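You operate a simulated robot arm through the tools that you are given. There is no shell and no other tool. Be economical: measure what you need, move in short steps, check, and stop when the job is done.

Carry out the task below with a simulated robot arm. There is one attempt and no reset: what you move stays moved.

JOB
Put the 25 yellow cap from the top of mould 63 on the lower left shelf of the blue rack and the 16 yellow cap on top of the black steel ring. Open the springs drawer, fetch the green spring from the top of mould 63 and set it in the inside of the springs drawer and shut the drawer again. Take the blue tape roll from the top of mould 63 and leave it on the silver cover plate there. Put the 212 heater coil from the blue table top on the air bench top and the 84 heater coil on the gold collar. The order is free. Set down upright: green spring, heater coil.

It is judged by the outcome, as a careful person would: the job done as asked, and still so three seconds after it is handed in. It fails if anything else is knocked over, pushed out of place, dropped, spilled or broken. A push-on lid holds only when it is set on centred and level and pressed home; a screw cap is set on level and turned clockwise until tight.

ROBOT AND FRAMES
A 6-joint arm with a fingered hand on a trunk, on a base that drives. Base frame: it is fixed to the floor where the robot stands at the start and does not move with it; the origin is under the middle of the robot, x ahead of it, y to its left, z up; the surface under the hand at the start is at about z = 0.74. Readings come in m, rad, newtons and seconds.
With the tool pointing down near the work surface it reaches from about 0.1 to 0.8 m from the robot's upright axis, wherever it stands. Its first joint turns from -2.897 to 2.897 rad. Places, roughly: air bench top [-2.8, -0.4, 0.9]; black steel ring (6x6x5 cm) [0.4, -0.3, 0.8]; cover plate [0.5, -0.25, 0.75]; gold collar (5x5x2 cm) [-4.5, -1.8, 0.8]; green spring [0.75, 0, 0.75]; heater coil [-4.25, -1.75, 0.75]; inside of the springs drawer [1.3, 3.5, 0.3]; lower left shelf of the blue rack [2.7, 0.5, 0.6]; springs drawer [1.1, 3.5, 0.4]; tape roll [0.5, 0, 0.75]; yellow cap [0.5, -0.25, 0.75]. Payload 5 kg.
The tool frame sits at the grasp point between the pads (the TCP): z along the fingers, y along the line on which they close. The tips reach 0.036 m beyond it. The gripper opens to 0.12 m. The gripper's body begins 0.042 m behind the TCP. The gripper is a hand of 4 fingers: y runs from the thumb to the fingers, the wrist lies at [-0.019, -0.123, -0.211] in the tool frame.
Orientation is that of the tool frame in the base frame, as a unit quaternion [x, y, z, w]. With the fingers straight down and the wrist toward the robot, the tool's x, y and z point along [0, 1, 0], [1, 0, 0] and [0, 0, -1] of the base frame.

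CONTROLS
- The arm moves only by the tool arm_command. Its arguments are lists of equal length, an entry for each row: "dp": the shift along the tool's x, y, z in mm, a list of three; "delta_rot": the turn, a rotation vector about the tool's x, y, z in rad, a list of three. In form: {"dp": [[tx, ty, tz], ...], "delta_rot": [[wx, wy, wz], ...]}. A call has 1 to 12 rows; each row is the pose to reach, as a shift and turn from the pose commanded when the call began, along the tool's axes at that moment. Rows are played at 5 a second. More than 0.05 m and 0.15 rad between two rows, and nothing of the call is played. Where a pose cannot be reached the arm comes as near as it can. A force on the tool above 40 N (or 10 N above the force at the start of the call, whichever is more), or a blocked arm, ends the call early, and 0.2 s more pass. In this call time passes only in rows, and 0.2 s behind the last. The reply holds the time, the measured pose of the TCP, the force on the tool along the base axes, the opening and the grip force, in the units named above and with some noise, with the torque about the TCP (base axes, N m) and any sound that the robot's microphone picked up, and new pictures: "show" is both (left out), scene, wrist or none.
- Cameras (640 x 400 px; columns grow to the right, rows downward): "scene" is now at [0.0872, -0.02, 1.6998]; the picture's right is [-0.28, -0.96, -0.00], its down [-0.77, 0.23, -0.60] and it looks along [0.58, -0.17, -0.80] (base axes); focal length 285 px, centre (320, 200). "wrist" rides on the gripper at [0.073, -0.101, -0.142] in the tool frame; the picture's right is [-0.79, 0.29, -0.54], its down [-0.56, -0.70, 0.44] and it looks along [-0.25, 0.65, 0.71] (tool axes); focal length 280 px, centre (320, 200). There is no depth. A picture from a camera that has moved, and an enlarged one, comes with that camera's place and axes in the base frame and with its lens. The place of the scene camera against the robot may be out by one fixed shift of up to 0.018 m in any direction.
- slide_trunk(by): slides the trunk up (or, below 0, down) by that many m; the arm and the scene camera ride with it, the base frame stays. It gives what a move gives, with no picture.
- base_move(legs): drives the robot by 1 to 6 legs, each [ahead, turn to the left] in m and rad, along the robot's own axes; the way and the turn of a leg run together, so that a leg with both is an arc; at most 1.5 m and 3.142 rad a leg. The arm and the cameras ride along, it lands a little off, and it stops where it bumps. It gives what a move gives, and a new picture of the scene camera.
- curl_fingers(index, middle, ring, thumb_bend, thumb_turn): sets how far each is bent, from 0 (flat) to 1 (curled in); at 0.3 the hand is open as for a grip, at 0.7 the pads meet at the TCP. One left out holds its place. A second passes; each finger stops where it meets its share of the squeeze, and holds until it gets a number again. It is the only way to open and close the hand. It gives what a move gives, with no picture; readings hold the bend of each and the force on the fingers (four entries, about 0 where the hand has none), thumb and palm. thumb_turn goes from beside the hand (0) to across from the fingers (1), as for a grip.
- aim_head(pan, tilt): turns the head with the scene camera to pan (to the left, within 1.501 rad either way) and tilt (down, from -0.506 to 1.204), counted from straight ahead of the robot. It gives what a move gives, and a new picture of the scene camera.
- enlarge(camera, box): a new picture of the part [left, top, right, bottom] of that camera's present view, enlarged. It takes no simulated time.
- finish_job(): hands the job in; it is judged then, once.

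Work in short steps. Places have to be worked out from the pictures, the camera data and where the tool is seen: move nearer, look again, correct. Check each grasp and each placing, and mend what went wrong. You have 207 turns and 260 pictures in all, those below and enlarged ones among them. Open the gripper and draw the arm clear of the work before you hand the job in, unless the task says otherwise.

The tools are called after "Emit:" by a JSON object that holds its "op" and its "data". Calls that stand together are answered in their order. arm_command: Moves the arm, as the interface text tells. Its arguments: {"type":"object","properties":{"dp":{"type":"array","items":{"type":"array","items":{"type":"number"}}},"delta_rot":{"type":"array","items":{"type":"array","items":{"type":"number"}}},"show":{"type":"string","enum":["both","scene","wrist","none"]}},"required":["dp","delta_rot"]} The other tools are called the same way: slide_trunk (by) slides the trunk up or down; curl_fingers (index, middle, ring, thumb_bend, thumb_turn) moves the fingers one by one; base_move (legs) drives the base; aim_head (pan, tilt) turns the head that bears the scene camera; enlarge (camera, box) takes an enlarged picture of a part of a camera's view; finish_job () hands the job in.

At the start:

```text
time: 0.0
position: [0.678, -0.2292, 1.0351]
tcp_rot: [0.707, 0.707, 0.0, 0.0]
ft_force: [0.6, -0.5, 0.8]
torque: [0.01, 0.0, -0.02]
width: 0.1198
grasp_force: 0.1
shape: jaw
bend: [0.3, 0.3, 0.3, 0.3, 0.98]
finger forces: [0.0, 0.1, 0.1, 0.0, 0.0, 0.0]
trunk travel left (down, up): [-0.725, 0.115]
robot x, y, heading: [0.0023, 0.001, -0.0]
head pan, tilt: [-0.288, 0.925]
```

scene: 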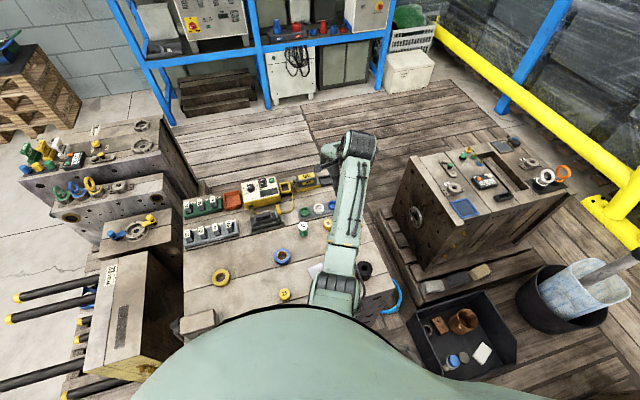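
wrist: 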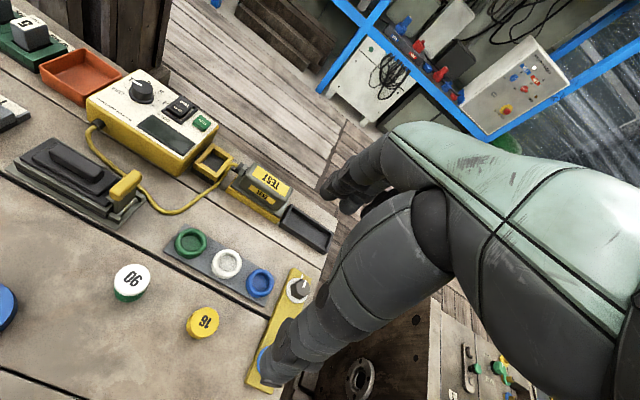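

I'll look closely at the table ahead before moving.

Emit:
{"op": "enlarge", "data": {"camera": "scene", "box": [170, 160, 410, 310]}}

Emit:
{"op": "enlarge", "data": {"camera": "scene", "box": [380, 120, 600, 258]}}

Emit:
{"op": "enlarge", "data": {"camera": "scene", "box": [0, 100, 200, 225]}}

```text
2.67 times, centred on (290, 235) of scene
camera zoom: at [0.0872, -0.02, 1.6998], right [-0.28, -0.96, 0.0], down [-0.77, 0.23, -0.6], along [0.58, -0.17, -0.8], focal length 759 px, centre (400, 107)
```

zoom: 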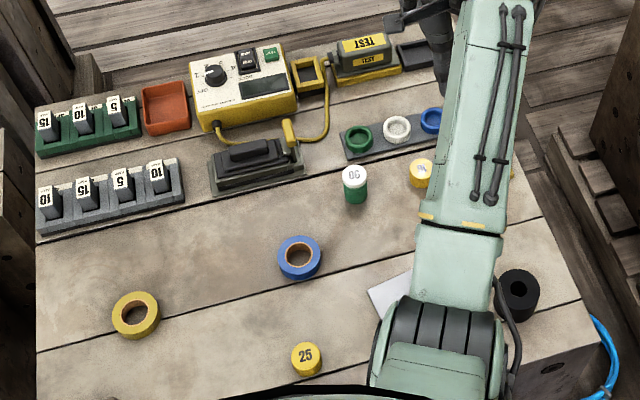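

```text
2.90 times, centred on (490, 189) of scene
camera zoom: at [0.0872, -0.02, 1.6998], right [-0.28, -0.96, 0.0], down [-0.77, 0.23, -0.6], along [0.58, -0.17, -0.8], focal length 825 px, centre (-173, 232)
```

zoom: 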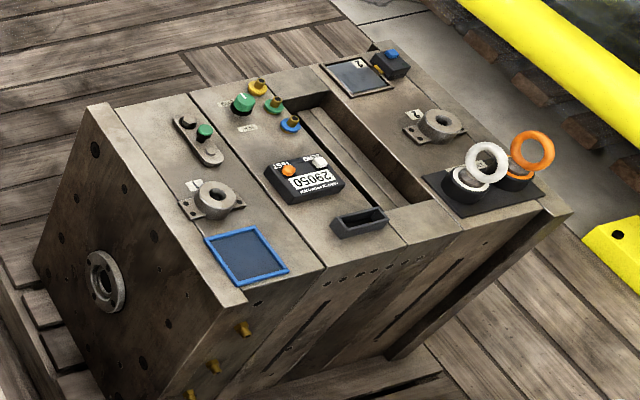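

```text
3.20 times, centred on (100, 162) of scene
camera zoom: at [0.0872, -0.02, 1.6998], right [-0.28, -0.96, 0.0], down [-0.77, 0.23, -0.6], along [0.58, -0.17, -0.8], focal length 911 px, centre (1024, 320)
```

zoom: 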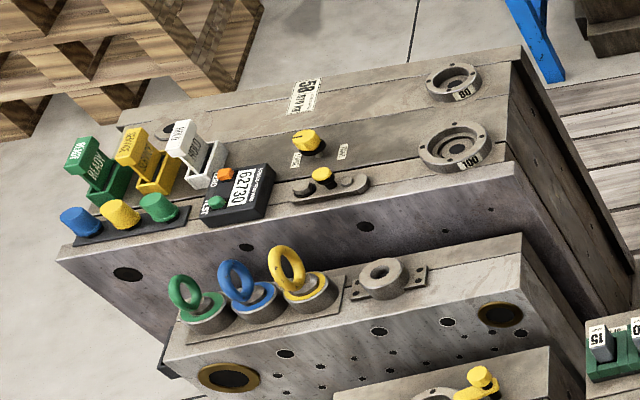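

The hand hides part of the mould top. I shift the arm left (base +y) by 0.3 m at this height to see the cover plate, ring and caps.

Emit:
{"op": "arm_command", "data": {"dp": [[50, 0, 0], [100, 0, 0], [150, 0, 0], [200, 0, 0], [250, 0, 0], [300, 0, 0]], "delta_rot": [[0, 0, 0], [0, 0, 0], [0, 0, 0], [0, 0, 0], [0, 0, 0], [0, 0, 0]], "show": "both"}}

Emit:
{"op": "enlarge", "data": {"camera": "scene", "box": [220, 170, 420, 310]}}

```text
time: 1.4
position: [0.6786, 0.073, 1.0356]
tcp_rot: [0.708, 0.707, 0.0, 0.001]
ft_force: [-0.1, 0.2, -0.7]
torque: [-0.01, 0.01, -0.01]
width: 0.1199
grasp_force: 0.1
shape: jaw
bend: [0.3, 0.3, 0.3, 0.3, 0.98]
finger forces: [0.0, 0.1, 0.1, 0.0, 0.0, 0.0]
trunk travel left (down, up): [-0.725, 0.115]
robot x, y, heading: [0.004, 0.0024, 0.0]
head pan, tilt: [-0.288, 0.925]
camera scene: at [0.0873, -0.0175, 1.6998], right [-0.28, -0.96, 0.0], down [-0.77, 0.23, -0.6], along [0.58, -0.17, -0.8], focal length 285 px, centre (320, 200)
camera wrist: at [0.5771, 0.1459, 1.1781], right [0.29, -0.79, 0.54], down [-0.7, -0.56, -0.44], along [0.65, -0.25, -0.71], focal length 280 px, centre (320, 200)
```

scene: 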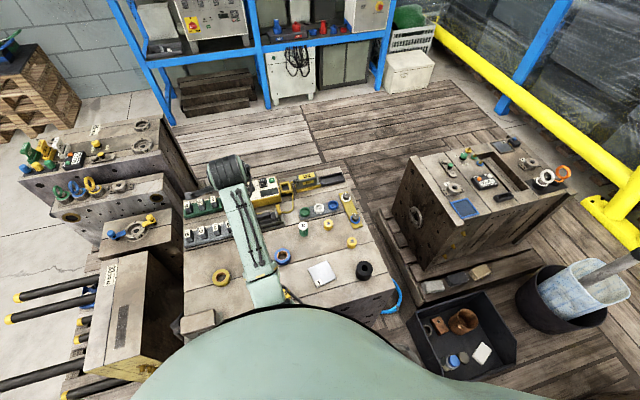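
wrist: 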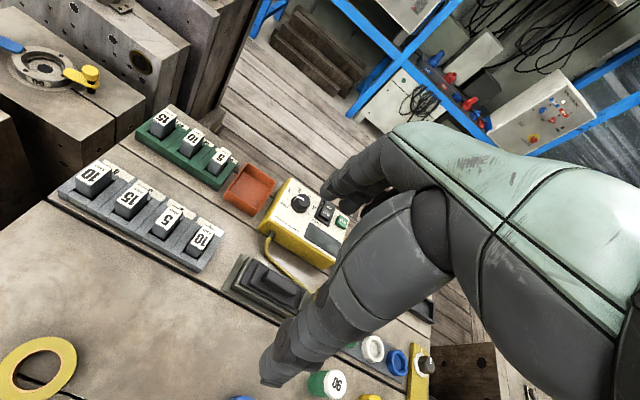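

```text
2.86 times, centred on (320, 240) of scene
camera zoom: at [0.0873, -0.0175, 1.6998], right [-0.28, -0.96, 0.0], down [-0.77, 0.23, -0.6], along [0.58, -0.17, -0.8], focal length 814 px, centre (320, 86)
```

zoom: 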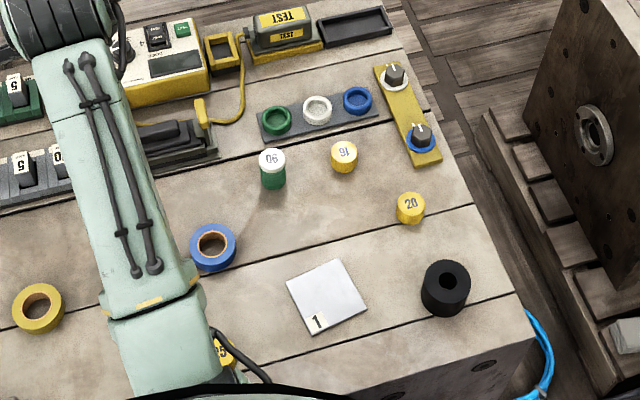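

Caps seen: 16 at about (0.649, -0.215), 20 is a distractor, ring at about (0.435, -0.278), cover plate at (0.464, -0.138), spring "90" at (0.655, -0.12). I move above cap 16 to check with the wrist camera.

Emit:
{"op": "arm_command", "data": {"dp": [[-50, -5, 0], [-100, -10, 0], [-150, -15, 0], [-200, -20, 0], [-250, -25, 10], [-288, -30, 40], [-288, -30, 80], [-288, -30, 115]], "delta_rot": [[0, 0, 0], [0, 0, 0], [0, 0, 0], [0, 0, 0], [0, 0, 0], [0, 0, 0], [0, 0, 0], [0, 0, 0]], "show": "wrist"}}

Emit:
{"op": "curl_fingers", "data": {"index": 0.45, "middle": 0.45, "ring": 0.45, "thumb_bend": 0.45}}

Emit:
{"op": "enlarge", "data": {"camera": "wrist", "box": [0, 0, 640, 400]}}

```text
refused: row 1 steps farther than a row can; nothing moved
```

```text
time: 2.4
position: [0.6775, 0.0709, 1.0355]
tcp_rot: [0.708, 0.707, 0.0, 0.0]
ft_force: [-0.2, 0.7, 0.7]
torque: [0.01, 0.02, 0.04]
width: 0.0803
grasp_force: 0.0
shape: fingers
bend: [0.45, 0.45, 0.45, 0.45, 0.98]
finger forces: [0.0, 0.1, 0.0, 0.0, 0.0, 0.1]
trunk travel left (down, up): [-0.725, 0.115]
robot x, y, heading: [-0.0003, -0.0009, -0.0]
head pan, tilt: [-0.288, 0.925]
```

```text
1.00 times, centred on (320, 200) of wrist (not enlarged: the box is as wide or as high as the picture)
camera zoom: at [0.5772, 0.1441, 1.1785], right [0.29, -0.79, 0.54], down [-0.7, -0.56, -0.44], along [0.65, -0.25, -0.71], focal length 280 px, centre (320, 200)
```

zoom: 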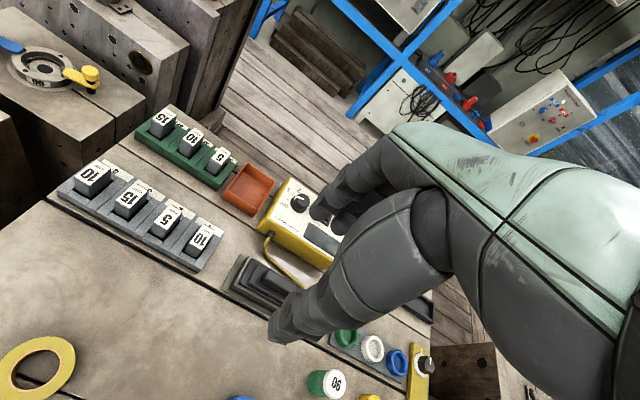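

The step was just over the limit; width at 0.45 bend is 0.080. I repeat with smaller steps.

Emit:
{"op": "arm_command", "data": {"dp": [[-48, -5, 0], [-96, -10, 0], [-144, -15, 0], [-192, -20, 0], [-240, -25, 0], [-286, -29, 15], [-286, -29, 60], [-286, -29, 105]], "delta_rot": [[0, 0, 0], [0, 0, 0], [0, 0, 0], [0, 0, 0], [0, 0, 0], [0, 0, 0], [0, 0, 0], [0, 0, 0]], "show": "both"}}

```text
time: 4.2
position: [0.645, -0.2164, 0.9304]
tcp_rot: [0.707, 0.707, 0.001, 0.002]
ft_force: [0.8, -0.7, -0.2]
torque: [0.01, 0.03, 0.01]
width: 0.0798
grasp_force: 0.0
shape: fingers
bend: [0.45, 0.45, 0.45, 0.45, 0.98]
finger forces: [0.0, 0.0, 0.0, 0.1, 0.0, 0.0]
trunk travel left (down, up): [-0.725, 0.115]
robot x, y, heading: [-0.0024, 0.0003, -0.001]
head pan, tilt: [-0.288, 0.925]
camera scene: at [0.0874, -0.0204, 1.6999], right [-0.28, -0.96, 0.0], down [-0.77, 0.23, -0.6], along [0.58, -0.17, -0.8], focal length 285 px, centre (320, 200)
camera wrist: at [0.545, -0.1438, 1.0723], right [0.29, -0.79, 0.54], down [-0.7, -0.56, -0.44], along [0.65, -0.25, -0.71], focal length 280 px, centre (320, 200)
```

scene: 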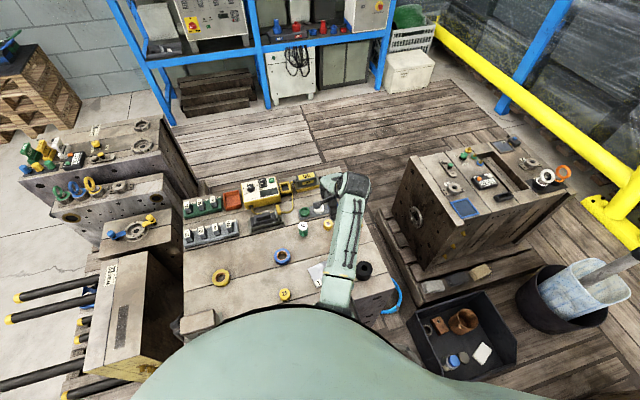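
wrist: 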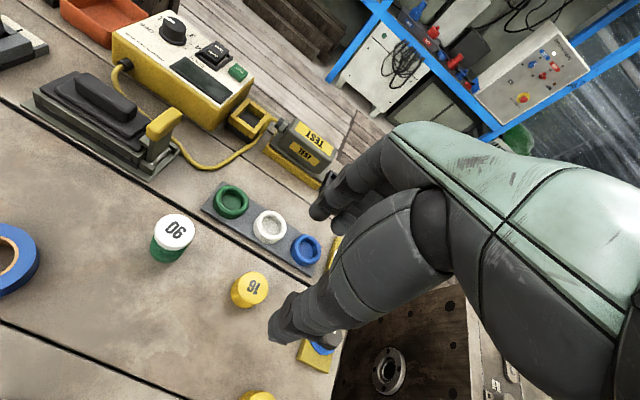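

Wrist and scene agree: cap 16 at about (0.654, -0.214). The tray edge lies behind it at x≈0.708, so I narrow the hand a little and descend partway.

Emit:
{"op": "curl_fingers", "data": {"index": 0.52, "middle": 0.52, "ring": 0.52, "thumb_bend": 0.52}}

Emit:
{"op": "arm_command", "data": {"dp": [[1, 6, 40], [1, 6, 80], [1, 6, 110]], "delta_rot": [[0, 0, 0], [0, 0, 0], [0, 0, 0]], "show": "both"}}

Emit:
{"op": "enlarge", "data": {"camera": "wrist", "box": [180, 150, 420, 300]}}

```text
time: 5.2
position: [0.646, -0.2161, 0.9297]
tcp_rot: [0.707, 0.707, 0.001, 0.0]
ft_force: [-0.6, -0.6, -0.3]
torque: [0.04, 0.01, 0.0]
width: 0.0591
grasp_force: 0.1
shape: fingers
bend: [0.52, 0.52, 0.52, 0.52, 0.98]
finger forces: [0.1, 0.1, 0.1, 0.0, 0.0, 0.0]
trunk travel left (down, up): [-0.725, 0.115]
robot x, y, heading: [-0.0017, -0.0002, -0.003]
head pan, tilt: [-0.288, 0.925]
```

```text
time: 6.0
position: [0.6519, -0.2169, 0.8181]
tcp_rot: [0.707, 0.708, 0.0, 0.0]
ft_force: [1.0, 0.4, 0.1]
torque: [0.05, -0.03, -0.01]
width: 0.0589
grasp_force: 0.1
shape: fingers
bend: [0.52, 0.52, 0.52, 0.52, 0.98]
finger forces: [0.0, 0.0, 0.0, 0.0, 0.0, 0.0]
trunk travel left (down, up): [-0.725, 0.115]
robot x, y, heading: [-0.0024, 0.0052, 0.0]
head pan, tilt: [-0.288, 0.925]
camera scene: at [0.0876, -0.0202, 1.6998], right [-0.28, -0.96, 0.0], down [-0.77, 0.23, -0.6], along [0.58, -0.17, -0.8], focal length 285 px, centre (320, 200)
camera wrist: at [0.5512, -0.1431, 0.9611], right [0.29, -0.79, 0.54], down [-0.7, -0.56, -0.44], along [0.65, -0.25, -0.71], focal length 280 px, centre (320, 200)
```

scene: 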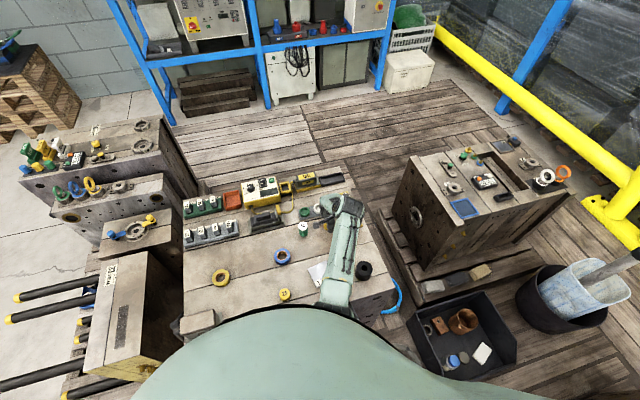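
wrist: 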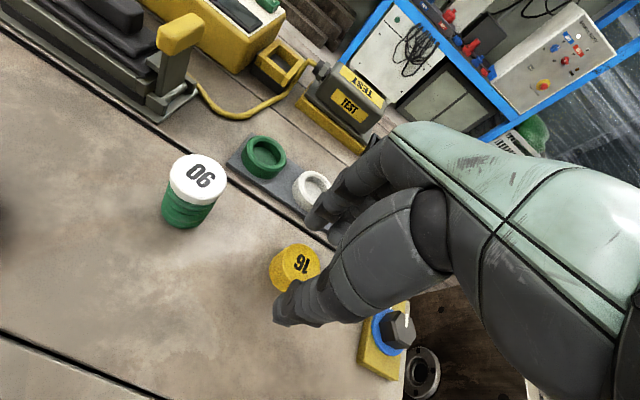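

```text
2.67 times, centred on (300, 225) of wrist
camera zoom: at [0.5512, -0.1431, 0.9611], right [0.29, -0.79, 0.54], down [-0.7, -0.56, -0.44], along [0.65, -0.25, -0.71], focal length 748 px, centre (373, 133)
```

zoom: 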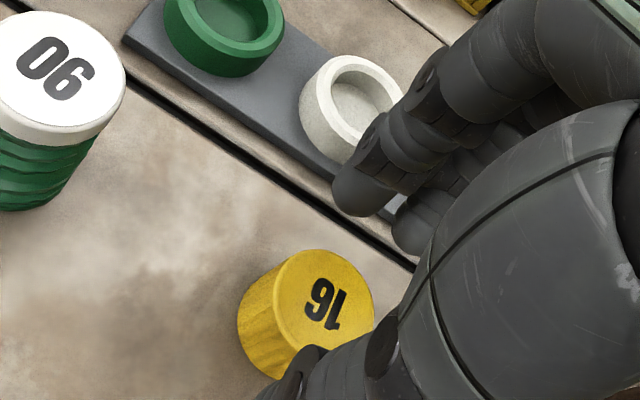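

Triangulated cap top: (0.659, -0.216, 0.762). I nudge forward 6 mm and descend to TCP z≈0.786.

Emit:
{"op": "arm_command", "data": {"dp": [[0, 6, 0], [0, 6, 18], [0, 6, 32]], "delta_rot": [[0, 0, 0], [0, 0, 0], [0, 0, 0]], "show": "wrist"}}

Emit:
{"op": "enlarge", "data": {"camera": "wrist", "box": [180, 150, 420, 300]}}

```text
time: 6.8
position: [0.6596, -0.2136, 0.7864]
tcp_rot: [0.707, 0.707, 0.0, 0.0]
ft_force: [-0.7, 0.5, 0.4]
torque: [-0.02, 0.01, -0.02]
width: 0.0587
grasp_force: 0.0
shape: fingers
bend: [0.52, 0.52, 0.52, 0.52, 0.98]
finger forces: [0.1, 0.0, 0.0, 0.0, 0.0, 0.0]
trunk travel left (down, up): [-0.725, 0.115]
robot x, y, heading: [-0.0047, -0.0026, 0.003]
head pan, tilt: [-0.288, 0.925]
camera wrist: at [0.5591, -0.1416, 0.9295], right [0.29, -0.79, 0.54], down [-0.7, -0.56, -0.44], along [0.65, -0.25, -0.71], focal length 280 px, centre (320, 200)
```

wrist: 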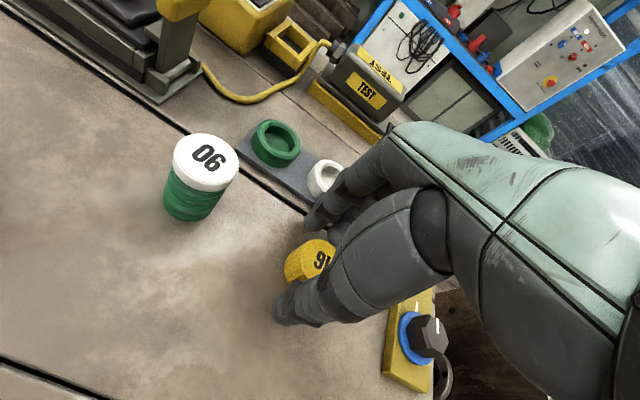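

```text
2.67 times, centred on (300, 225) of wrist
camera zoom: at [0.5591, -0.1416, 0.9295], right [0.29, -0.79, 0.54], down [-0.7, -0.56, -0.44], along [0.65, -0.25, -0.71], focal length 748 px, centre (373, 133)
```

zoom: 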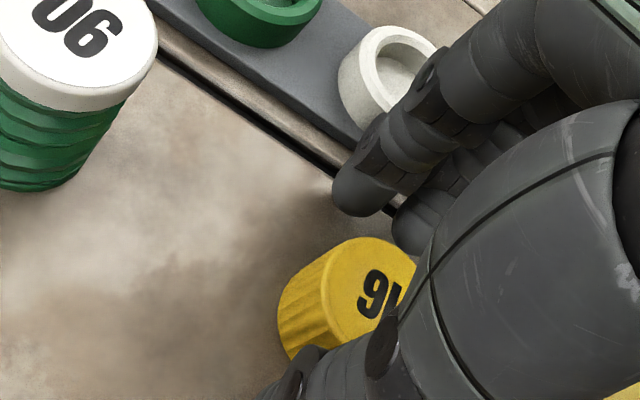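

The cap appears centred at the grasp point. Closing the hand.

Emit:
{"op": "curl_fingers", "data": {"index": 0.64, "middle": 0.64, "ring": 0.64, "thumb_bend": 0.64}}

Emit:
{"op": "enlarge", "data": {"camera": "wrist", "box": [180, 150, 420, 300]}}

```text
time: 7.8
position: [0.6613, -0.2154, 0.7858]
tcp_rot: [0.707, 0.708, 0.001, 0.0]
ft_force: [-0.1, 0.8, 0.5]
torque: [0.02, -0.02, -0.02]
width: 0.0303
grasp_force: 3.8
shape: fingers
bend: [0.62, 0.62, 0.64, 0.61, 0.97]
finger forces: [1.5, 2.4, 0.0, 0.0, 3.8, 0.0]
trunk travel left (down, up): [-0.725, 0.115]
robot x, y, heading: [0.0029, 0.0021, -0.002]
head pan, tilt: [-0.288, 0.925]
```

```text
2.67 times, centred on (300, 225) of wrist
camera zoom: at [0.559, -0.1416, 0.9296], right [0.29, -0.79, 0.54], down [-0.7, -0.56, -0.44], along [0.65, -0.25, -0.71], focal length 748 px, centre (373, 133)
```

zoom: 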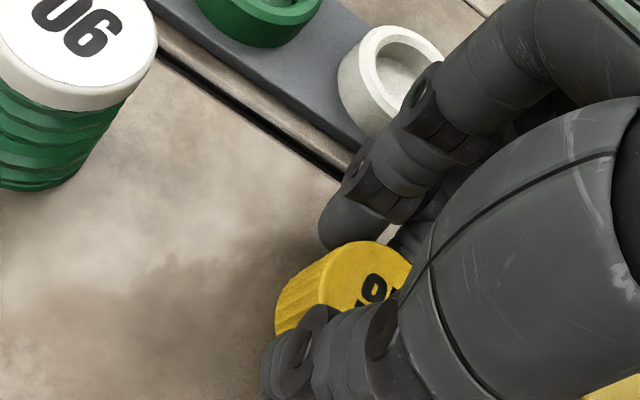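

Index, middle and thumb are touching with 3.8 N. I tighten a little, then lift 60 mm.

Emit:
{"op": "curl_fingers", "data": {"index": 0.7, "middle": 0.7, "thumb_bend": 0.7}}

Emit:
{"op": "arm_command", "data": {"dp": [[0, 0, -20], [0, 0, -50], [0, 0, -80]], "delta_rot": [[0, 0, 0], [0, 0, 0], [0, 0, 0]], "show": "wrist"}}

```text
time: 8.8
position: [0.6601, -0.215, 0.7864]
tcp_rot: [0.707, 0.707, 0.0, 0.0]
ft_force: [0.3, -0.2, 0.9]
torque: [0.01, -0.02, 0.02]
width: 0.0282
grasp_force: 10.5
shape: fingers
bend: [0.64, 0.65, 0.64, 0.62, 0.96]
finger forces: [4.8, 6.4, 0.0, 0.0, 10.3, 0.0]
trunk travel left (down, up): [-0.725, 0.115]
robot x, y, heading: [-0.0004, -0.0039, -0.002]
head pan, tilt: [-0.288, 0.925]
```

```text
time: 9.6
position: [0.6597, -0.2131, 0.8662]
tcp_rot: [0.707, 0.707, 0.0, 0.0]
ft_force: [0.6, 1.0, -0.4]
torque: [-0.01, -0.02, 0.01]
width: 0.0285
grasp_force: 10.9
shape: fingers
bend: [0.64, 0.65, 0.64, 0.62, 0.96]
finger forces: [4.9, 6.3, 0.0, 0.1, 10.3, 0.0]
trunk travel left (down, up): [-0.725, 0.115]
robot x, y, heading: [0.0009, -0.0027, 0.003]
head pan, tilt: [-0.288, 0.925]
camera wrist: at [0.5593, -0.1407, 1.0093], right [0.29, -0.79, 0.54], down [-0.7, -0.56, -0.44], along [0.65, -0.25, -0.71], focal length 280 px, centre (320, 200)
```

wrist: 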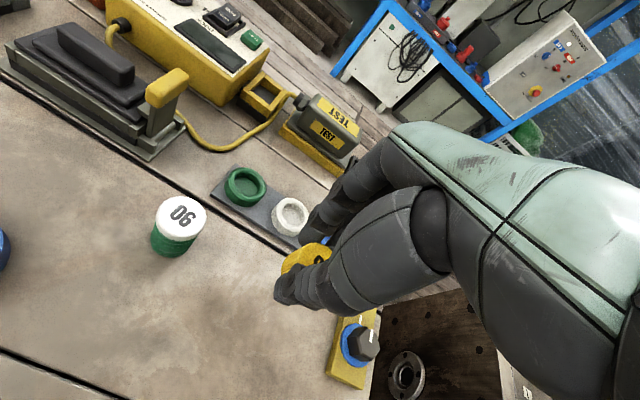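

Cap 16 is held. I carry it toward the ring (estimate (0.441, -0.279), top 0.79) staying high, and stop short for a look.

Emit:
{"op": "arm_command", "data": {"dp": [[0, 0, -35], [-8, -45, -35], [-16, -90, -35], [-24, -135, -35], [-35, -180, -35]], "delta_rot": [[0, 0, 0], [0, 0, 0], [0, 0, 0], [0, 0, 0], [0, 0, 0]], "show": "both"}}

Emit:
{"op": "enlarge", "data": {"camera": "wrist", "box": [120, 150, 440, 350]}}

```text
time: 10.8
position: [0.4787, -0.2492, 0.9028]
tcp_rot: [0.708, 0.707, 0.0, 0.001]
ft_force: [1.0, -0.5, -0.1]
torque: [0.01, 0.01, 0.02]
width: 0.0284
grasp_force: 11.0
shape: fingers
bend: [0.64, 0.65, 0.64, 0.62, 0.96]
finger forces: [5.0, 6.4, 0.0, 0.0, 10.2, 0.0]
trunk travel left (down, up): [-0.725, 0.115]
robot x, y, heading: [0.0017, -0.0003, 0.0]
head pan, tilt: [-0.288, 0.925]
camera scene: at [0.0849, -0.0198, 1.7], right [-0.28, -0.96, 0.0], down [-0.77, 0.23, -0.6], along [0.58, -0.17, -0.8], focal length 285 px, centre (320, 200)
camera wrist: at [0.3778, -0.1761, 1.0453], right [0.29, -0.79, 0.54], down [-0.7, -0.56, -0.44], along [0.65, -0.25, -0.71], focal length 280 px, centre (320, 200)
```

scene: 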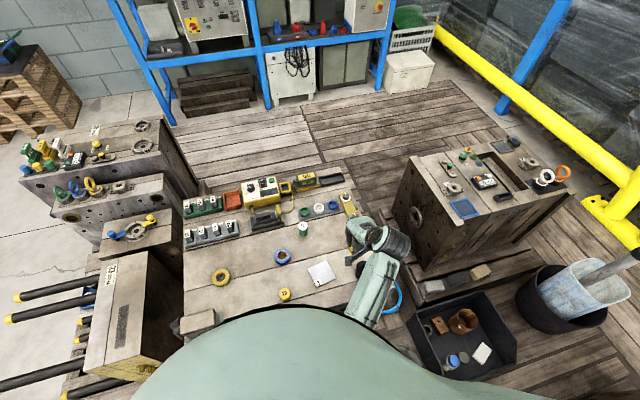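
wrist: 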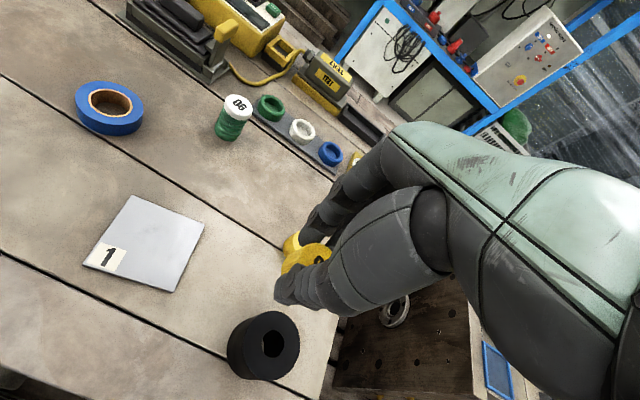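

```text
2.00 times, centred on (280, 250) of wrist
camera zoom: at [0.3778, -0.1761, 1.0453], right [0.29, -0.79, 0.54], down [-0.7, -0.56, -0.44], along [0.65, -0.25, -0.71], focal length 561 px, centre (400, 100)
```

zoom: 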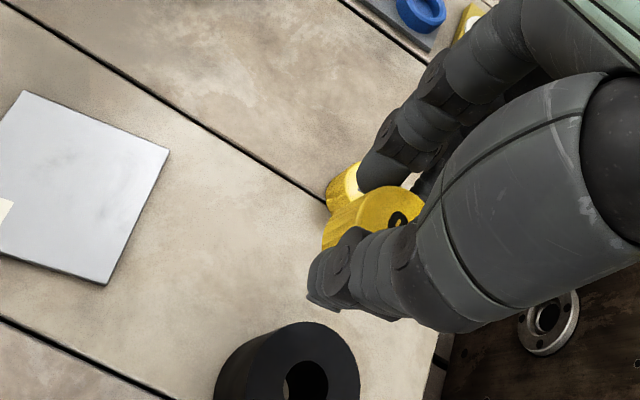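

Ring centre by wrist: (0.438, -0.277). I move above it and lower to a few mm over the ring.

Emit:
{"op": "arm_command", "data": {"dp": [[-26, -40, 0], [-26, -40, 30], [-26, -40, 52]], "delta_rot": [[0, 0, 0], [0, 0, 0], [0, 0, 0]], "show": "wrist"}}

Emit:
{"op": "enlarge", "data": {"camera": "wrist", "box": [180, 170, 420, 320]}}

```text
time: 11.6
position: [0.4408, -0.2778, 0.8499]
tcp_rot: [0.707, 0.707, 0.0, 0.001]
ft_force: [-0.5, 0.8, -0.2]
torque: [0.02, 0.03, 0.02]
width: 0.0281
grasp_force: 10.1
shape: fingers
bend: [0.64, 0.65, 0.64, 0.62, 0.96]
finger forces: [4.9, 6.3, 0.1, 0.0, 10.1, 0.0]
trunk travel left (down, up): [-0.725, 0.115]
robot x, y, heading: [-0.0015, -0.0002, -0.001]
head pan, tilt: [-0.288, 0.925]
camera wrist: at [0.3397, -0.204, 0.9934], right [0.29, -0.79, 0.54], down [-0.7, -0.56, -0.44], along [0.65, -0.25, -0.71], focal length 280 px, centre (320, 200)
```

wrist: 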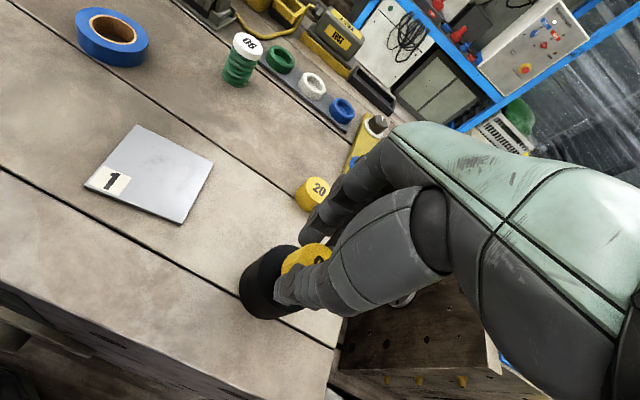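

```text
2.67 times, centred on (300, 245) of wrist
camera zoom: at [0.3397, -0.204, 0.9934], right [0.29, -0.79, 0.54], down [-0.7, -0.56, -0.44], along [0.65, -0.25, -0.71], focal length 748 px, centre (373, 80)
```

zoom: 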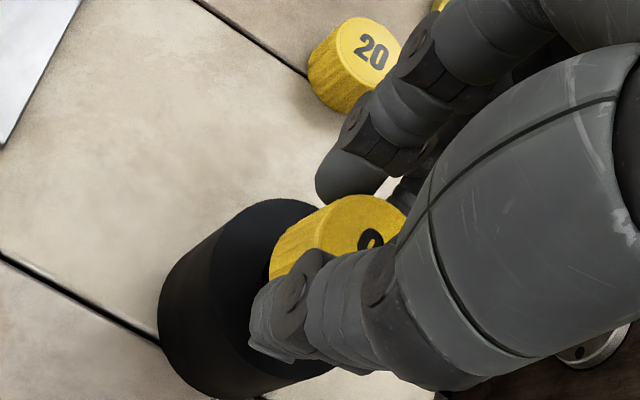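

Alignment looks right. I lower gently until contact.

Emit:
{"op": "arm_command", "data": {"dp": [[0, 0, 6], [0, 0, 10], [0, 0, 12], [0, 0, 14]], "delta_rot": [[0, 0, 0], [0, 0, 0], [0, 0, 0], [0, 0, 0]], "show": "scene"}}

Emit:
{"op": "enlarge", "data": {"camera": "wrist", "box": [180, 170, 420, 320]}}

```text
time: 12.6
position: [0.4401, -0.2756, 0.8367]
tcp_rot: [0.707, 0.707, 0.0, 0.0]
ft_force: [-0.4, 0.5, -0.6]
torque: [0.01, 0.03, -0.01]
width: 0.0281
grasp_force: 10.8
shape: fingers
bend: [0.64, 0.65, 0.64, 0.62, 0.96]
finger forces: [5.0, 6.3, 0.0, 0.0, 10.1, 0.1]
trunk travel left (down, up): [-0.725, 0.115]
robot x, y, heading: [-0.0006, 0.0021, 0.007]
head pan, tilt: [-0.288, 0.925]
camera scene: at [0.0873, -0.02, 1.6998], right [-0.28, -0.96, 0.0], down [-0.77, 0.23, -0.6], along [0.58, -0.17, -0.8], focal length 285 px, centre (320, 200)
```

scene: 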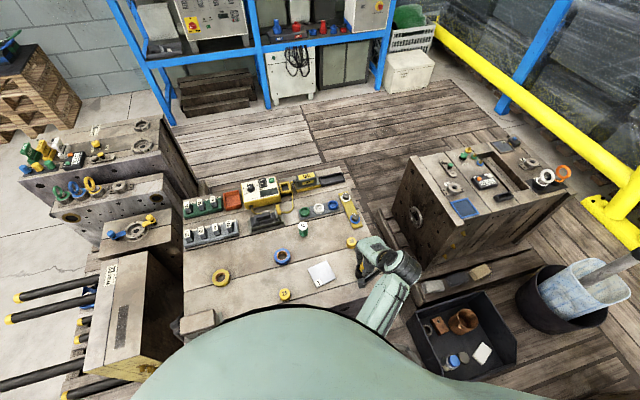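

```text
2.67 times, centred on (300, 245) of wrist
camera zoom: at [0.3392, -0.2025, 0.9788], right [0.29, -0.79, 0.54], down [-0.7, -0.56, -0.44], along [0.65, -0.25, -0.71], focal length 748 px, centre (373, 80)
```

zoom: 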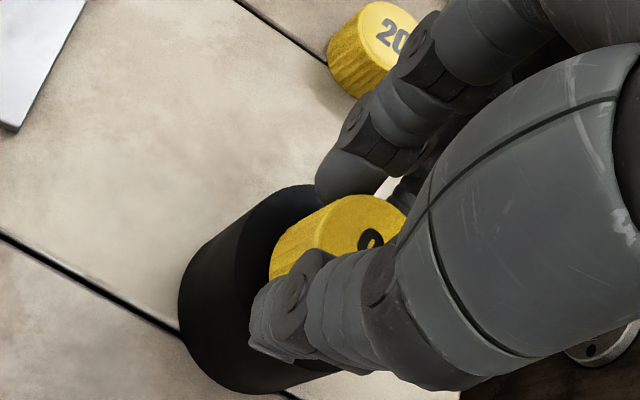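

No contact yet at 0.8367. Continue down in 1.5 mm steps.

Emit:
{"op": "arm_command", "data": {"dp": [[0, 0, 1.5], [0, 0, 3], [0, 0, 4.5]], "delta_rot": [[0, 0, 0], [0, 0, 0], [0, 0, 0]], "show": "none"}}

```text
time: 13.4
position: [0.4399, -0.2748, 0.8325]
tcp_rot: [0.708, 0.707, 0.0, 0.0]
ft_force: [0.0, -0.1, -0.4]
torque: [0.03, -0.03, 0.02]
width: 0.0283
grasp_force: 10.4
shape: fingers
bend: [0.64, 0.66, 0.64, 0.62, 0.96]
finger forces: [5.0, 6.2, 0.0, 0.1, 10.3, 0.0]
trunk travel left (down, up): [-0.725, 0.115]
robot x, y, heading: [0.0003, -0.0007, -0.003]
head pan, tilt: [-0.288, 0.925]
```

Emit:
{"op": "arm_command", "data": {"dp": [[0, 0, 1.5], [0, 0, 3], [0, 0, 4.5]], "delta_rot": [[0, 0, 0], [0, 0, 0], [0, 0, 0]], "show": "none"}}

Emit:
{"op": "enlarge", "data": {"camera": "wrist", "box": [180, 170, 420, 320]}}

```text
time: 14.2
position: [0.4403, -0.2749, 0.8296]
tcp_rot: [0.708, 0.707, 0.0, 0.003]
ft_force: [1.9, 0.7, 16.2]
torque: [0.03, -0.04, 0.01]
width: 0.0274
grasp_force: 12.9
shape: fingers
bend: [0.65, 0.66, 0.64, 0.63, 0.96]
finger forces: [6.3, 8.2, 0.0, 0.0, 11.8, 0.0]
trunk travel left (down, up): [-0.725, 0.115]
robot x, y, heading: [-0.0027, -0.0003, -0.002]
head pan, tilt: [-0.288, 0.925]
```

```text
2.67 times, centred on (300, 245) of wrist
camera zoom: at [0.3391, -0.202, 0.9712], right [0.29, -0.79, 0.55], down [-0.7, -0.56, -0.44], along [0.66, -0.25, -0.71], focal length 748 px, centre (373, 80)
```

zoom: 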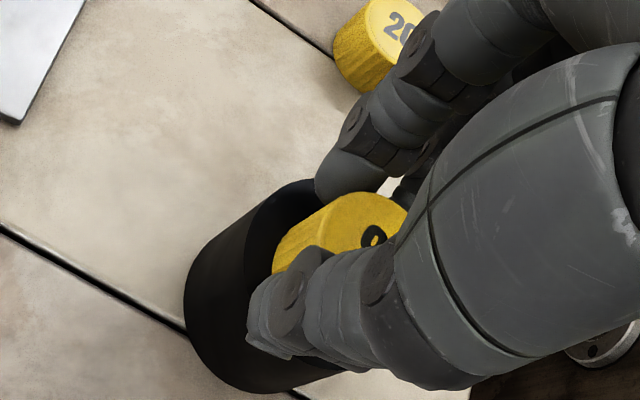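

Contact at 0.8296 with 16 N. I ease back 1.5 mm and release slowly.

Emit:
{"op": "arm_command", "data": {"dp": [[0, 0, -2]], "delta_rot": [[0, 0, 0]], "show": "none"}}

Emit:
{"op": "curl_fingers", "data": {"index": 0.55, "middle": 0.55, "ring": 0.55, "thumb_bend": 0.53}}

Emit:
{"op": "enlarge", "data": {"camera": "wrist", "box": [180, 170, 420, 320]}}

```text
time: 14.6
position: [0.4403, -0.2753, 0.8294]
tcp_rot: [0.708, 0.707, 0.0, 0.0]
ft_force: [2.7, -1.6, 11.0]
torque: [-0.06, -0.08, -0.02]
width: 0.0274
grasp_force: 12.5
shape: fingers
bend: [0.65, 0.65, 0.64, 0.63, 0.96]
finger forces: [6.0, 8.9, 0.0, 0.0, 10.5, 0.0]
trunk travel left (down, up): [-0.725, 0.115]
robot x, y, heading: [-0.0024, 0.0016, -0.002]
head pan, tilt: [-0.288, 0.925]
```

```text
time: 15.6
position: [0.4393, -0.2749, 0.8291]
tcp_rot: [0.708, 0.707, 0.0, -0.001]
ft_force: [0.3, 0.2, -0.3]
torque: [0.0, 0.0, 0.0]
width: 0.0517
grasp_force: 0.1
shape: fingers
bend: [0.55, 0.55, 0.55, 0.53, 0.97]
finger forces: [0.1, 0.0, 0.0, 0.0, 0.1, 0.1]
trunk travel left (down, up): [-0.725, 0.115]
robot x, y, heading: [-0.0027, -0.0032, 0.003]
head pan, tilt: [-0.288, 0.925]
```

```text
2.67 times, centred on (300, 245) of wrist
camera zoom: at [0.3394, -0.2021, 0.9719], right [0.29, -0.79, 0.54], down [-0.7, -0.56, -0.44], along [0.65, -0.25, -0.71], focal length 748 px, centre (373, 80)
```

zoom: 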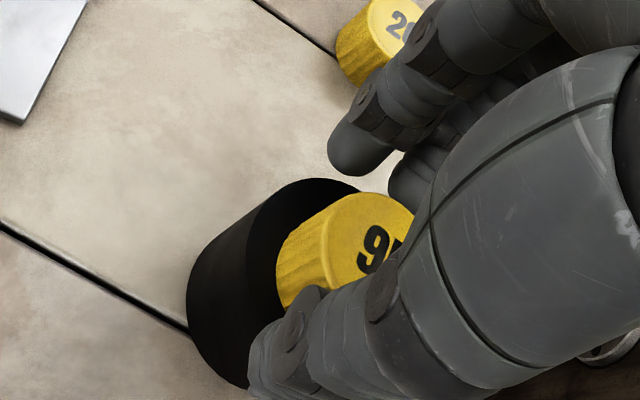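

Released and free. I open a bit more and rise straight up, then view it.

Emit:
{"op": "curl_fingers", "data": {"index": 0.5, "middle": 0.5, "ring": 0.5, "thumb_bend": 0.47}}

Emit:
{"op": "arm_command", "data": {"dp": [[0, 0, -30], [0, 0, -70], [20, 0, -110], [60, 20, -120], [100, 40, -120]], "delta_rot": [[0, 0, 0], [0, 0, 0], [0, 0, 0], [0, 0, 0], [0, 0, 0]], "show": "both"}}

Emit:
{"op": "enlarge", "data": {"camera": "wrist", "box": [100, 200, 420, 400]}}

```text
time: 16.6
position: [0.4395, -0.2761, 0.8297]
tcp_rot: [0.707, 0.707, -0.001, 0.0]
ft_force: [-0.2, -0.8, -0.5]
torque: [-0.03, -0.02, 0.0]
width: 0.068
grasp_force: 0.1
shape: fingers
bend: [0.5, 0.5, 0.5, 0.47, 0.97]
finger forces: [0.1, 0.0, 0.0, 0.0, 0.0, 0.0]
trunk travel left (down, up): [-0.725, 0.115]
robot x, y, heading: [-0.0019, -0.0037, -0.005]
head pan, tilt: [-0.288, 0.925]
```

```text
time: 17.8
position: [0.4796, -0.1751, 0.951]
tcp_rot: [0.707, 0.707, 0.001, 0.0]
ft_force: [0.3, 0.3, 0.1]
torque: [0.01, -0.01, 0.04]
width: 0.0684
grasp_force: 0.1
shape: fingers
bend: [0.5, 0.5, 0.5, 0.47, 0.97]
finger forces: [0.0, 0.0, 0.1, 0.0, 0.0, 0.0]
trunk travel left (down, up): [-0.725, 0.115]
robot x, y, heading: [-0.0003, -0.0, 0.002]
head pan, tilt: [-0.288, 0.925]
camera scene: at [0.0873, -0.019, 1.6998], right [-0.28, -0.96, 0.0], down [-0.77, 0.23, -0.6], along [0.58, -0.17, -0.8], focal length 285 px, centre (320, 200)
camera wrist: at [0.3792, -0.1025, 1.0931], right [0.29, -0.79, 0.54], down [-0.7, -0.56, -0.44], along [0.65, -0.25, -0.71], focal length 280 px, centre (320, 200)
```

scene: 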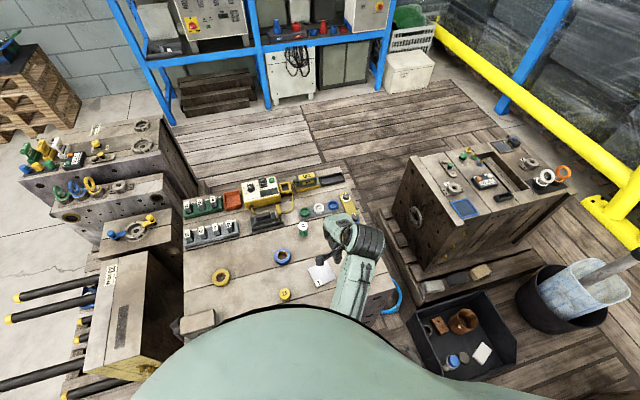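
wrist: 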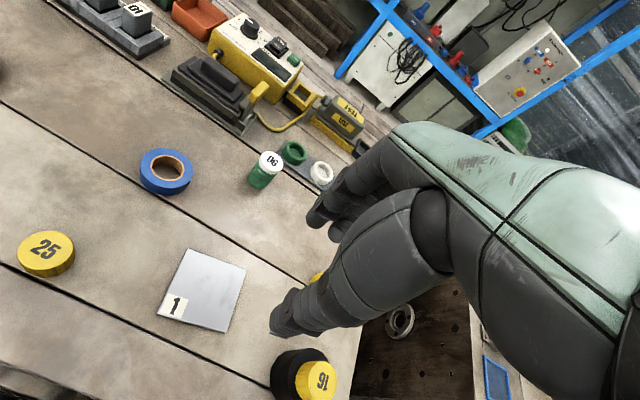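

```text
2.00 times, centred on (260, 300) of wrist
camera zoom: at [0.3792, -0.1025, 1.0931], right [0.29, -0.79, 0.54], down [-0.7, -0.56, -0.44], along [0.65, -0.25, -0.71], focal length 561 px, centre (440, 0)
```

zoom: 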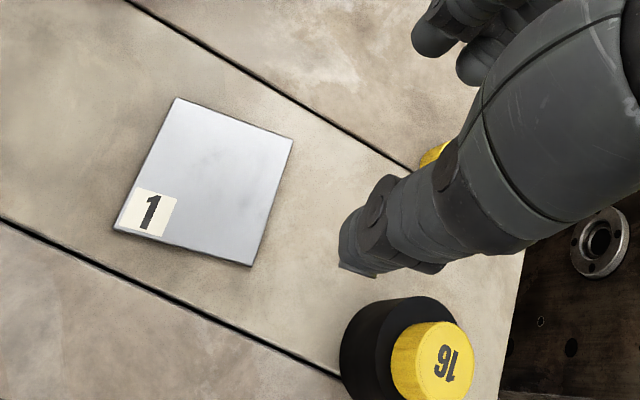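

Cap 16 sits centred and level on the ring. Next the tape roll at about (0.575, -0.020); I open to ~0.09 and move above it.

Emit:
{"op": "curl_fingers", "data": {"index": 0.4, "middle": 0.4, "ring": 0.4, "thumb_bend": 0.4}}

Emit:
{"op": "arm_command", "data": {"dp": [[40, 24, 0], [80, 48, 0], [120, 72, 0], [155, 95, 0], [155, 95, 45], [155, 95, 90]], "delta_rot": [[0, 0, 0], [0, 0, 0], [0, 0, 0], [0, 0, 0], [0, 0, 0], [0, 0, 0]], "show": "wrist"}}

Emit:
{"op": "enlarge", "data": {"camera": "wrist", "box": [160, 150, 480, 350]}}

```text
time: 18.8
position: [0.4797, -0.1761, 0.9497]
tcp_rot: [0.707, 0.707, 0.001, 0.0]
ft_force: [0.3, -0.3, -0.8]
torque: [0.02, 0.02, 0.02]
width: 0.0936
grasp_force: 0.0
shape: fingers
bend: [0.4, 0.4, 0.4, 0.4, 0.97]
finger forces: [0.0, 0.1, 0.0, 0.1, 0.0, 0.1]
trunk travel left (down, up): [-0.725, 0.115]
robot x, y, heading: [0.0001, -0.0028, 0.002]
head pan, tilt: [-0.288, 0.925]
```

```text
time: 20.2
position: [0.577, -0.0206, 0.8583]
tcp_rot: [0.707, 0.707, 0.0, 0.0]
ft_force: [-0.2, 0.4, 0.8]
torque: [-0.01, 0.02, 0.02]
width: 0.0937
grasp_force: 0.0
shape: fingers
bend: [0.4, 0.4, 0.4, 0.4, 0.98]
finger forces: [0.1, 0.1, 0.1, 0.0, 0.0, 0.0]
trunk travel left (down, up): [-0.725, 0.115]
robot x, y, heading: [0.002, -0.0029, -0.002]
head pan, tilt: [-0.288, 0.925]
camera wrist: at [0.4753, 0.0521, 1.001], right [0.29, -0.79, 0.54], down [-0.7, -0.56, -0.44], along [0.65, -0.25, -0.71], focal length 280 px, centre (320, 200)
```

wrist: 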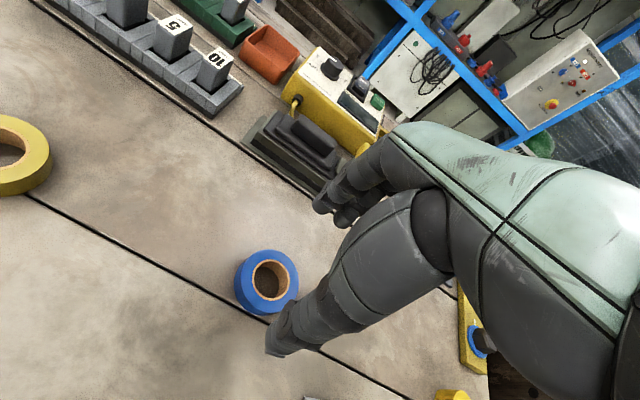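

```text
2.00 times, centred on (320, 250) of wrist
camera zoom: at [0.4753, 0.0521, 1.001], right [0.29, -0.79, 0.54], down [-0.7, -0.56, -0.44], along [0.65, -0.25, -0.71], focal length 561 px, centre (320, 100)
```

zoom: 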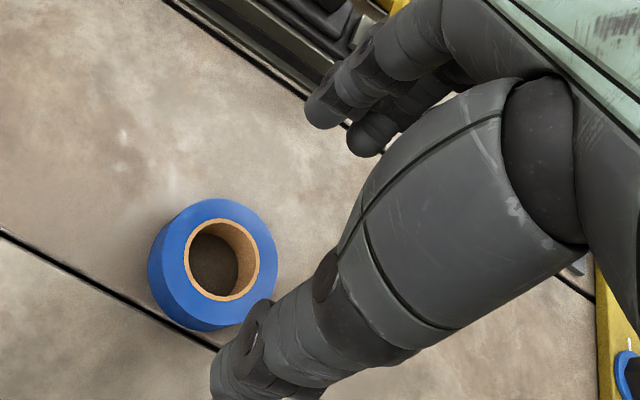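

Tape at (0.578, -0.020), top ≈0.758, ~57 mm wide. Descend to TCP z 0.784 and close.

Emit:
{"op": "arm_command", "data": {"dp": [[1, 2, 30], [1, 2, 60], [1, 2, 75]], "delta_rot": [[0, 0, 0], [0, 0, 0], [0, 0, 0]], "show": "none"}}

Emit:
{"op": "enlarge", "data": {"camera": "wrist", "box": [160, 150, 480, 350]}}

Emit:
{"op": "curl_fingers", "data": {"index": 0.58, "middle": 0.58, "ring": 0.58, "thumb_bend": 0.58}}

Emit:
{"op": "enlarge", "data": {"camera": "wrist", "box": [160, 150, 480, 350]}}

```text
time: 21.0
position: [0.5789, -0.0201, 0.7856]
tcp_rot: [0.707, 0.707, 0.0, 0.0]
ft_force: [0.2, -0.1, 0.1]
torque: [0.01, -0.02, 0.0]
width: 0.094
grasp_force: 0.0
shape: fingers
bend: [0.4, 0.4, 0.4, 0.4, 0.98]
finger forces: [0.0, 0.0, 0.1, 0.0, 0.0, 0.0]
trunk travel left (down, up): [-0.725, 0.115]
robot x, y, heading: [-0.0021, -0.0034, -0.002]
head pan, tilt: [-0.288, 0.925]
```

```text
2.00 times, centred on (320, 250) of wrist
camera zoom: at [0.4776, 0.0522, 0.9275], right [0.29, -0.79, 0.54], down [-0.7, -0.56, -0.44], along [0.65, -0.25, -0.71], focal length 561 px, centre (320, 100)
```

zoom: 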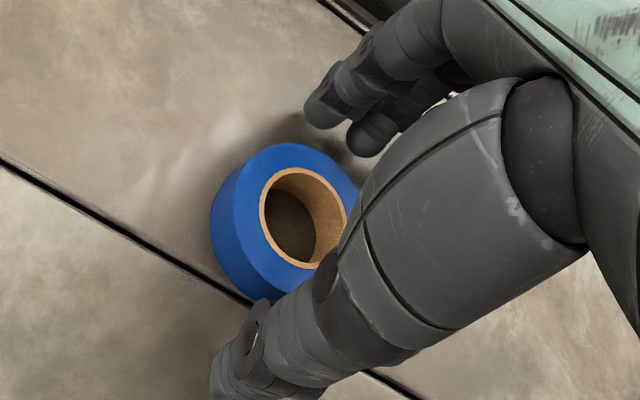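

```text
time: 22.0
position: [0.578, -0.0197, 0.7847]
tcp_rot: [0.707, 0.707, 0.0, 0.0]
ft_force: [0.1, 0.0, -0.6]
torque: [0.01, 0.01, -0.01]
width: 0.0553
grasp_force: 4.6
shape: fingers
bend: [0.53, 0.56, 0.57, 0.53, 0.97]
finger forces: [3.2, 1.3, 0.0, 0.0, 4.6, 0.0]
trunk travel left (down, up): [-0.725, 0.115]
robot x, y, heading: [-0.0012, 0.003, 0.002]
head pan, tilt: [-0.288, 0.925]
```

```text
2.00 times, centred on (320, 250) of wrist
camera zoom: at [0.4775, 0.0523, 0.9275], right [0.29, -0.79, 0.54], down [-0.7, -0.56, -0.44], along [0.65, -0.25, -0.71], focal length 561 px, centre (320, 100)
```

zoom: 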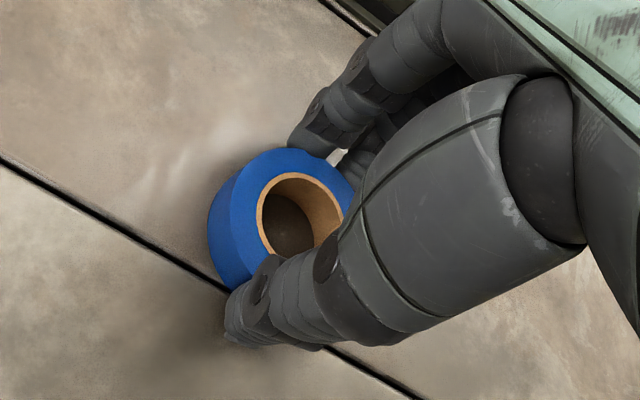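

Gripped. I tighten, lift, and carry toward the plate centre (0.473, -0.136).

Emit:
{"op": "curl_fingers", "data": {"index": 0.62, "middle": 0.65, "ring": 0.65, "thumb_bend": 0.62}}

Emit:
{"op": "arm_command", "data": {"dp": [[0, 0, -25], [0, 0, -70], [-30, -30, -70], [-60, -60, -70], [-90, -90, -70], [-106, -105, -60]], "delta_rot": [[0, 0, 0], [0, 0, 0], [0, 0, 0], [0, 0, 0], [0, 0, 0], [0, 0, 0]], "show": "both"}}

Emit:
{"op": "enlarge", "data": {"camera": "wrist", "box": [120, 170, 440, 370]}}

```text
time: 23.0
position: [0.5781, -0.0209, 0.7854]
tcp_rot: [0.708, 0.706, -0.001, 0.0]
ft_force: [0.7, -0.8, 0.1]
torque: [-0.01, -0.01, -0.04]
width: 0.0543
grasp_force: 11.4
shape: fingers
bend: [0.56, 0.6, 0.65, 0.53, 0.96]
finger forces: [5.7, 5.4, 0.1, 0.0, 11.8, 0.1]
trunk travel left (down, up): [-0.725, 0.115]
robot x, y, heading: [-0.0015, -0.0003, 0.003]
head pan, tilt: [-0.288, 0.925]
```

```text
time: 24.4
position: [0.4726, -0.1255, 0.8444]
tcp_rot: [0.707, 0.708, 0.0, 0.0]
ft_force: [0.8, -0.8, -1.5]
torque: [0.0, -0.01, -0.01]
width: 0.0547
grasp_force: 11.1
shape: fingers
bend: [0.56, 0.6, 0.65, 0.53, 0.96]
finger forces: [5.7, 5.4, 0.0, 0.0, 11.7, 0.1]
trunk travel left (down, up): [-0.725, 0.115]
robot x, y, heading: [-0.0024, 0.002, -0.002]
head pan, tilt: [-0.288, 0.925]
camera scene: at [0.087, -0.0203, 1.6999], right [-0.28, -0.96, 0.0], down [-0.77, 0.23, -0.6], along [0.58, -0.17, -0.8], focal length 285 px, centre (320, 200)
camera wrist: at [0.3709, -0.0519, 0.9872], right [0.29, -0.79, 0.54], down [-0.7, -0.56, -0.44], along [0.65, -0.25, -0.71], focal length 280 px, centre (320, 200)
```

scene: 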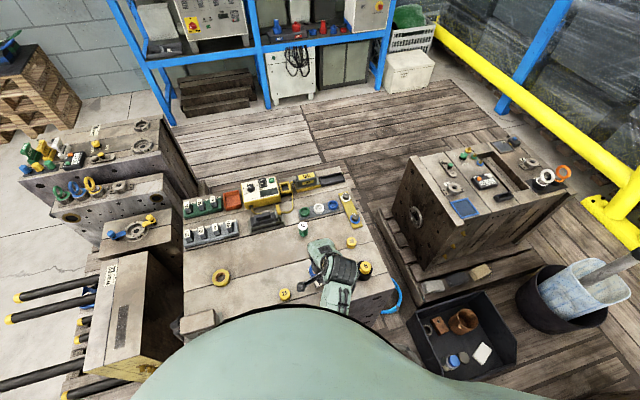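
wrist: 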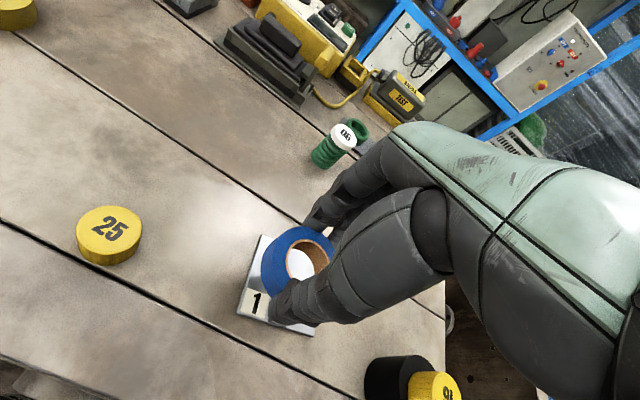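

```text
2.00 times, centred on (280, 270) of wrist
camera zoom: at [0.3709, -0.0519, 0.9872], right [0.29, -0.79, 0.54], down [-0.7, -0.56, -0.44], along [0.65, -0.25, -0.71], focal length 561 px, centre (400, 60)
```

zoom: 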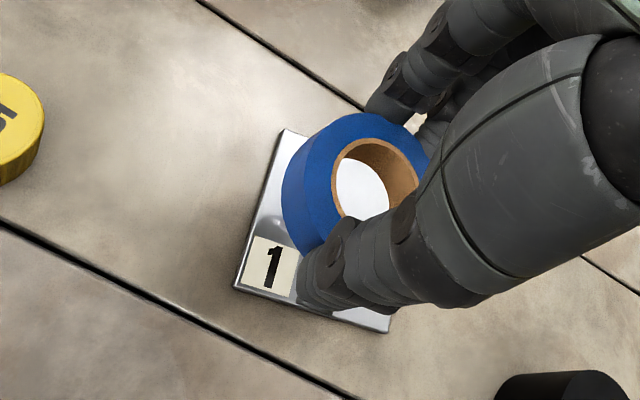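

Plate centre ≈ (0.475, -0.136). I shift to it and lower near contact.

Emit:
{"op": "arm_command", "data": {"dp": [[-10, 3, 10], [-10, 3, 40], [-10, 3, 49], [-10, 3, 51], [-10, 3, 53]], "delta_rot": [[0, 0, 0], [0, 0, 0], [0, 0, 0], [0, 0, 0], [0, 0, 0]], "show": "wrist"}}

```text
time: 25.6
position: [0.4756, -0.1351, 0.7916]
tcp_rot: [0.708, 0.706, 0.0, 0.001]
ft_force: [-0.3, -0.1, -0.8]
torque: [-0.02, 0.03, -0.01]
width: 0.0542
grasp_force: 11.1
shape: fingers
bend: [0.56, 0.6, 0.65, 0.53, 0.96]
finger forces: [5.6, 5.3, 0.1, 0.0, 11.7, 0.0]
trunk travel left (down, up): [-0.725, 0.115]
robot x, y, heading: [0.0019, -0.0013, -0.002]
head pan, tilt: [-0.288, 0.925]
camera wrist: at [0.3746, -0.0618, 0.934], right [0.29, -0.79, 0.54], down [-0.7, -0.56, -0.44], along [0.65, -0.25, -0.71], focal length 280 px, centre (320, 200)
```

wrist: 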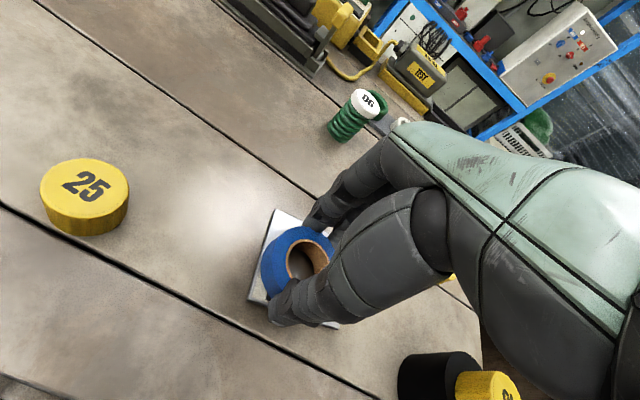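

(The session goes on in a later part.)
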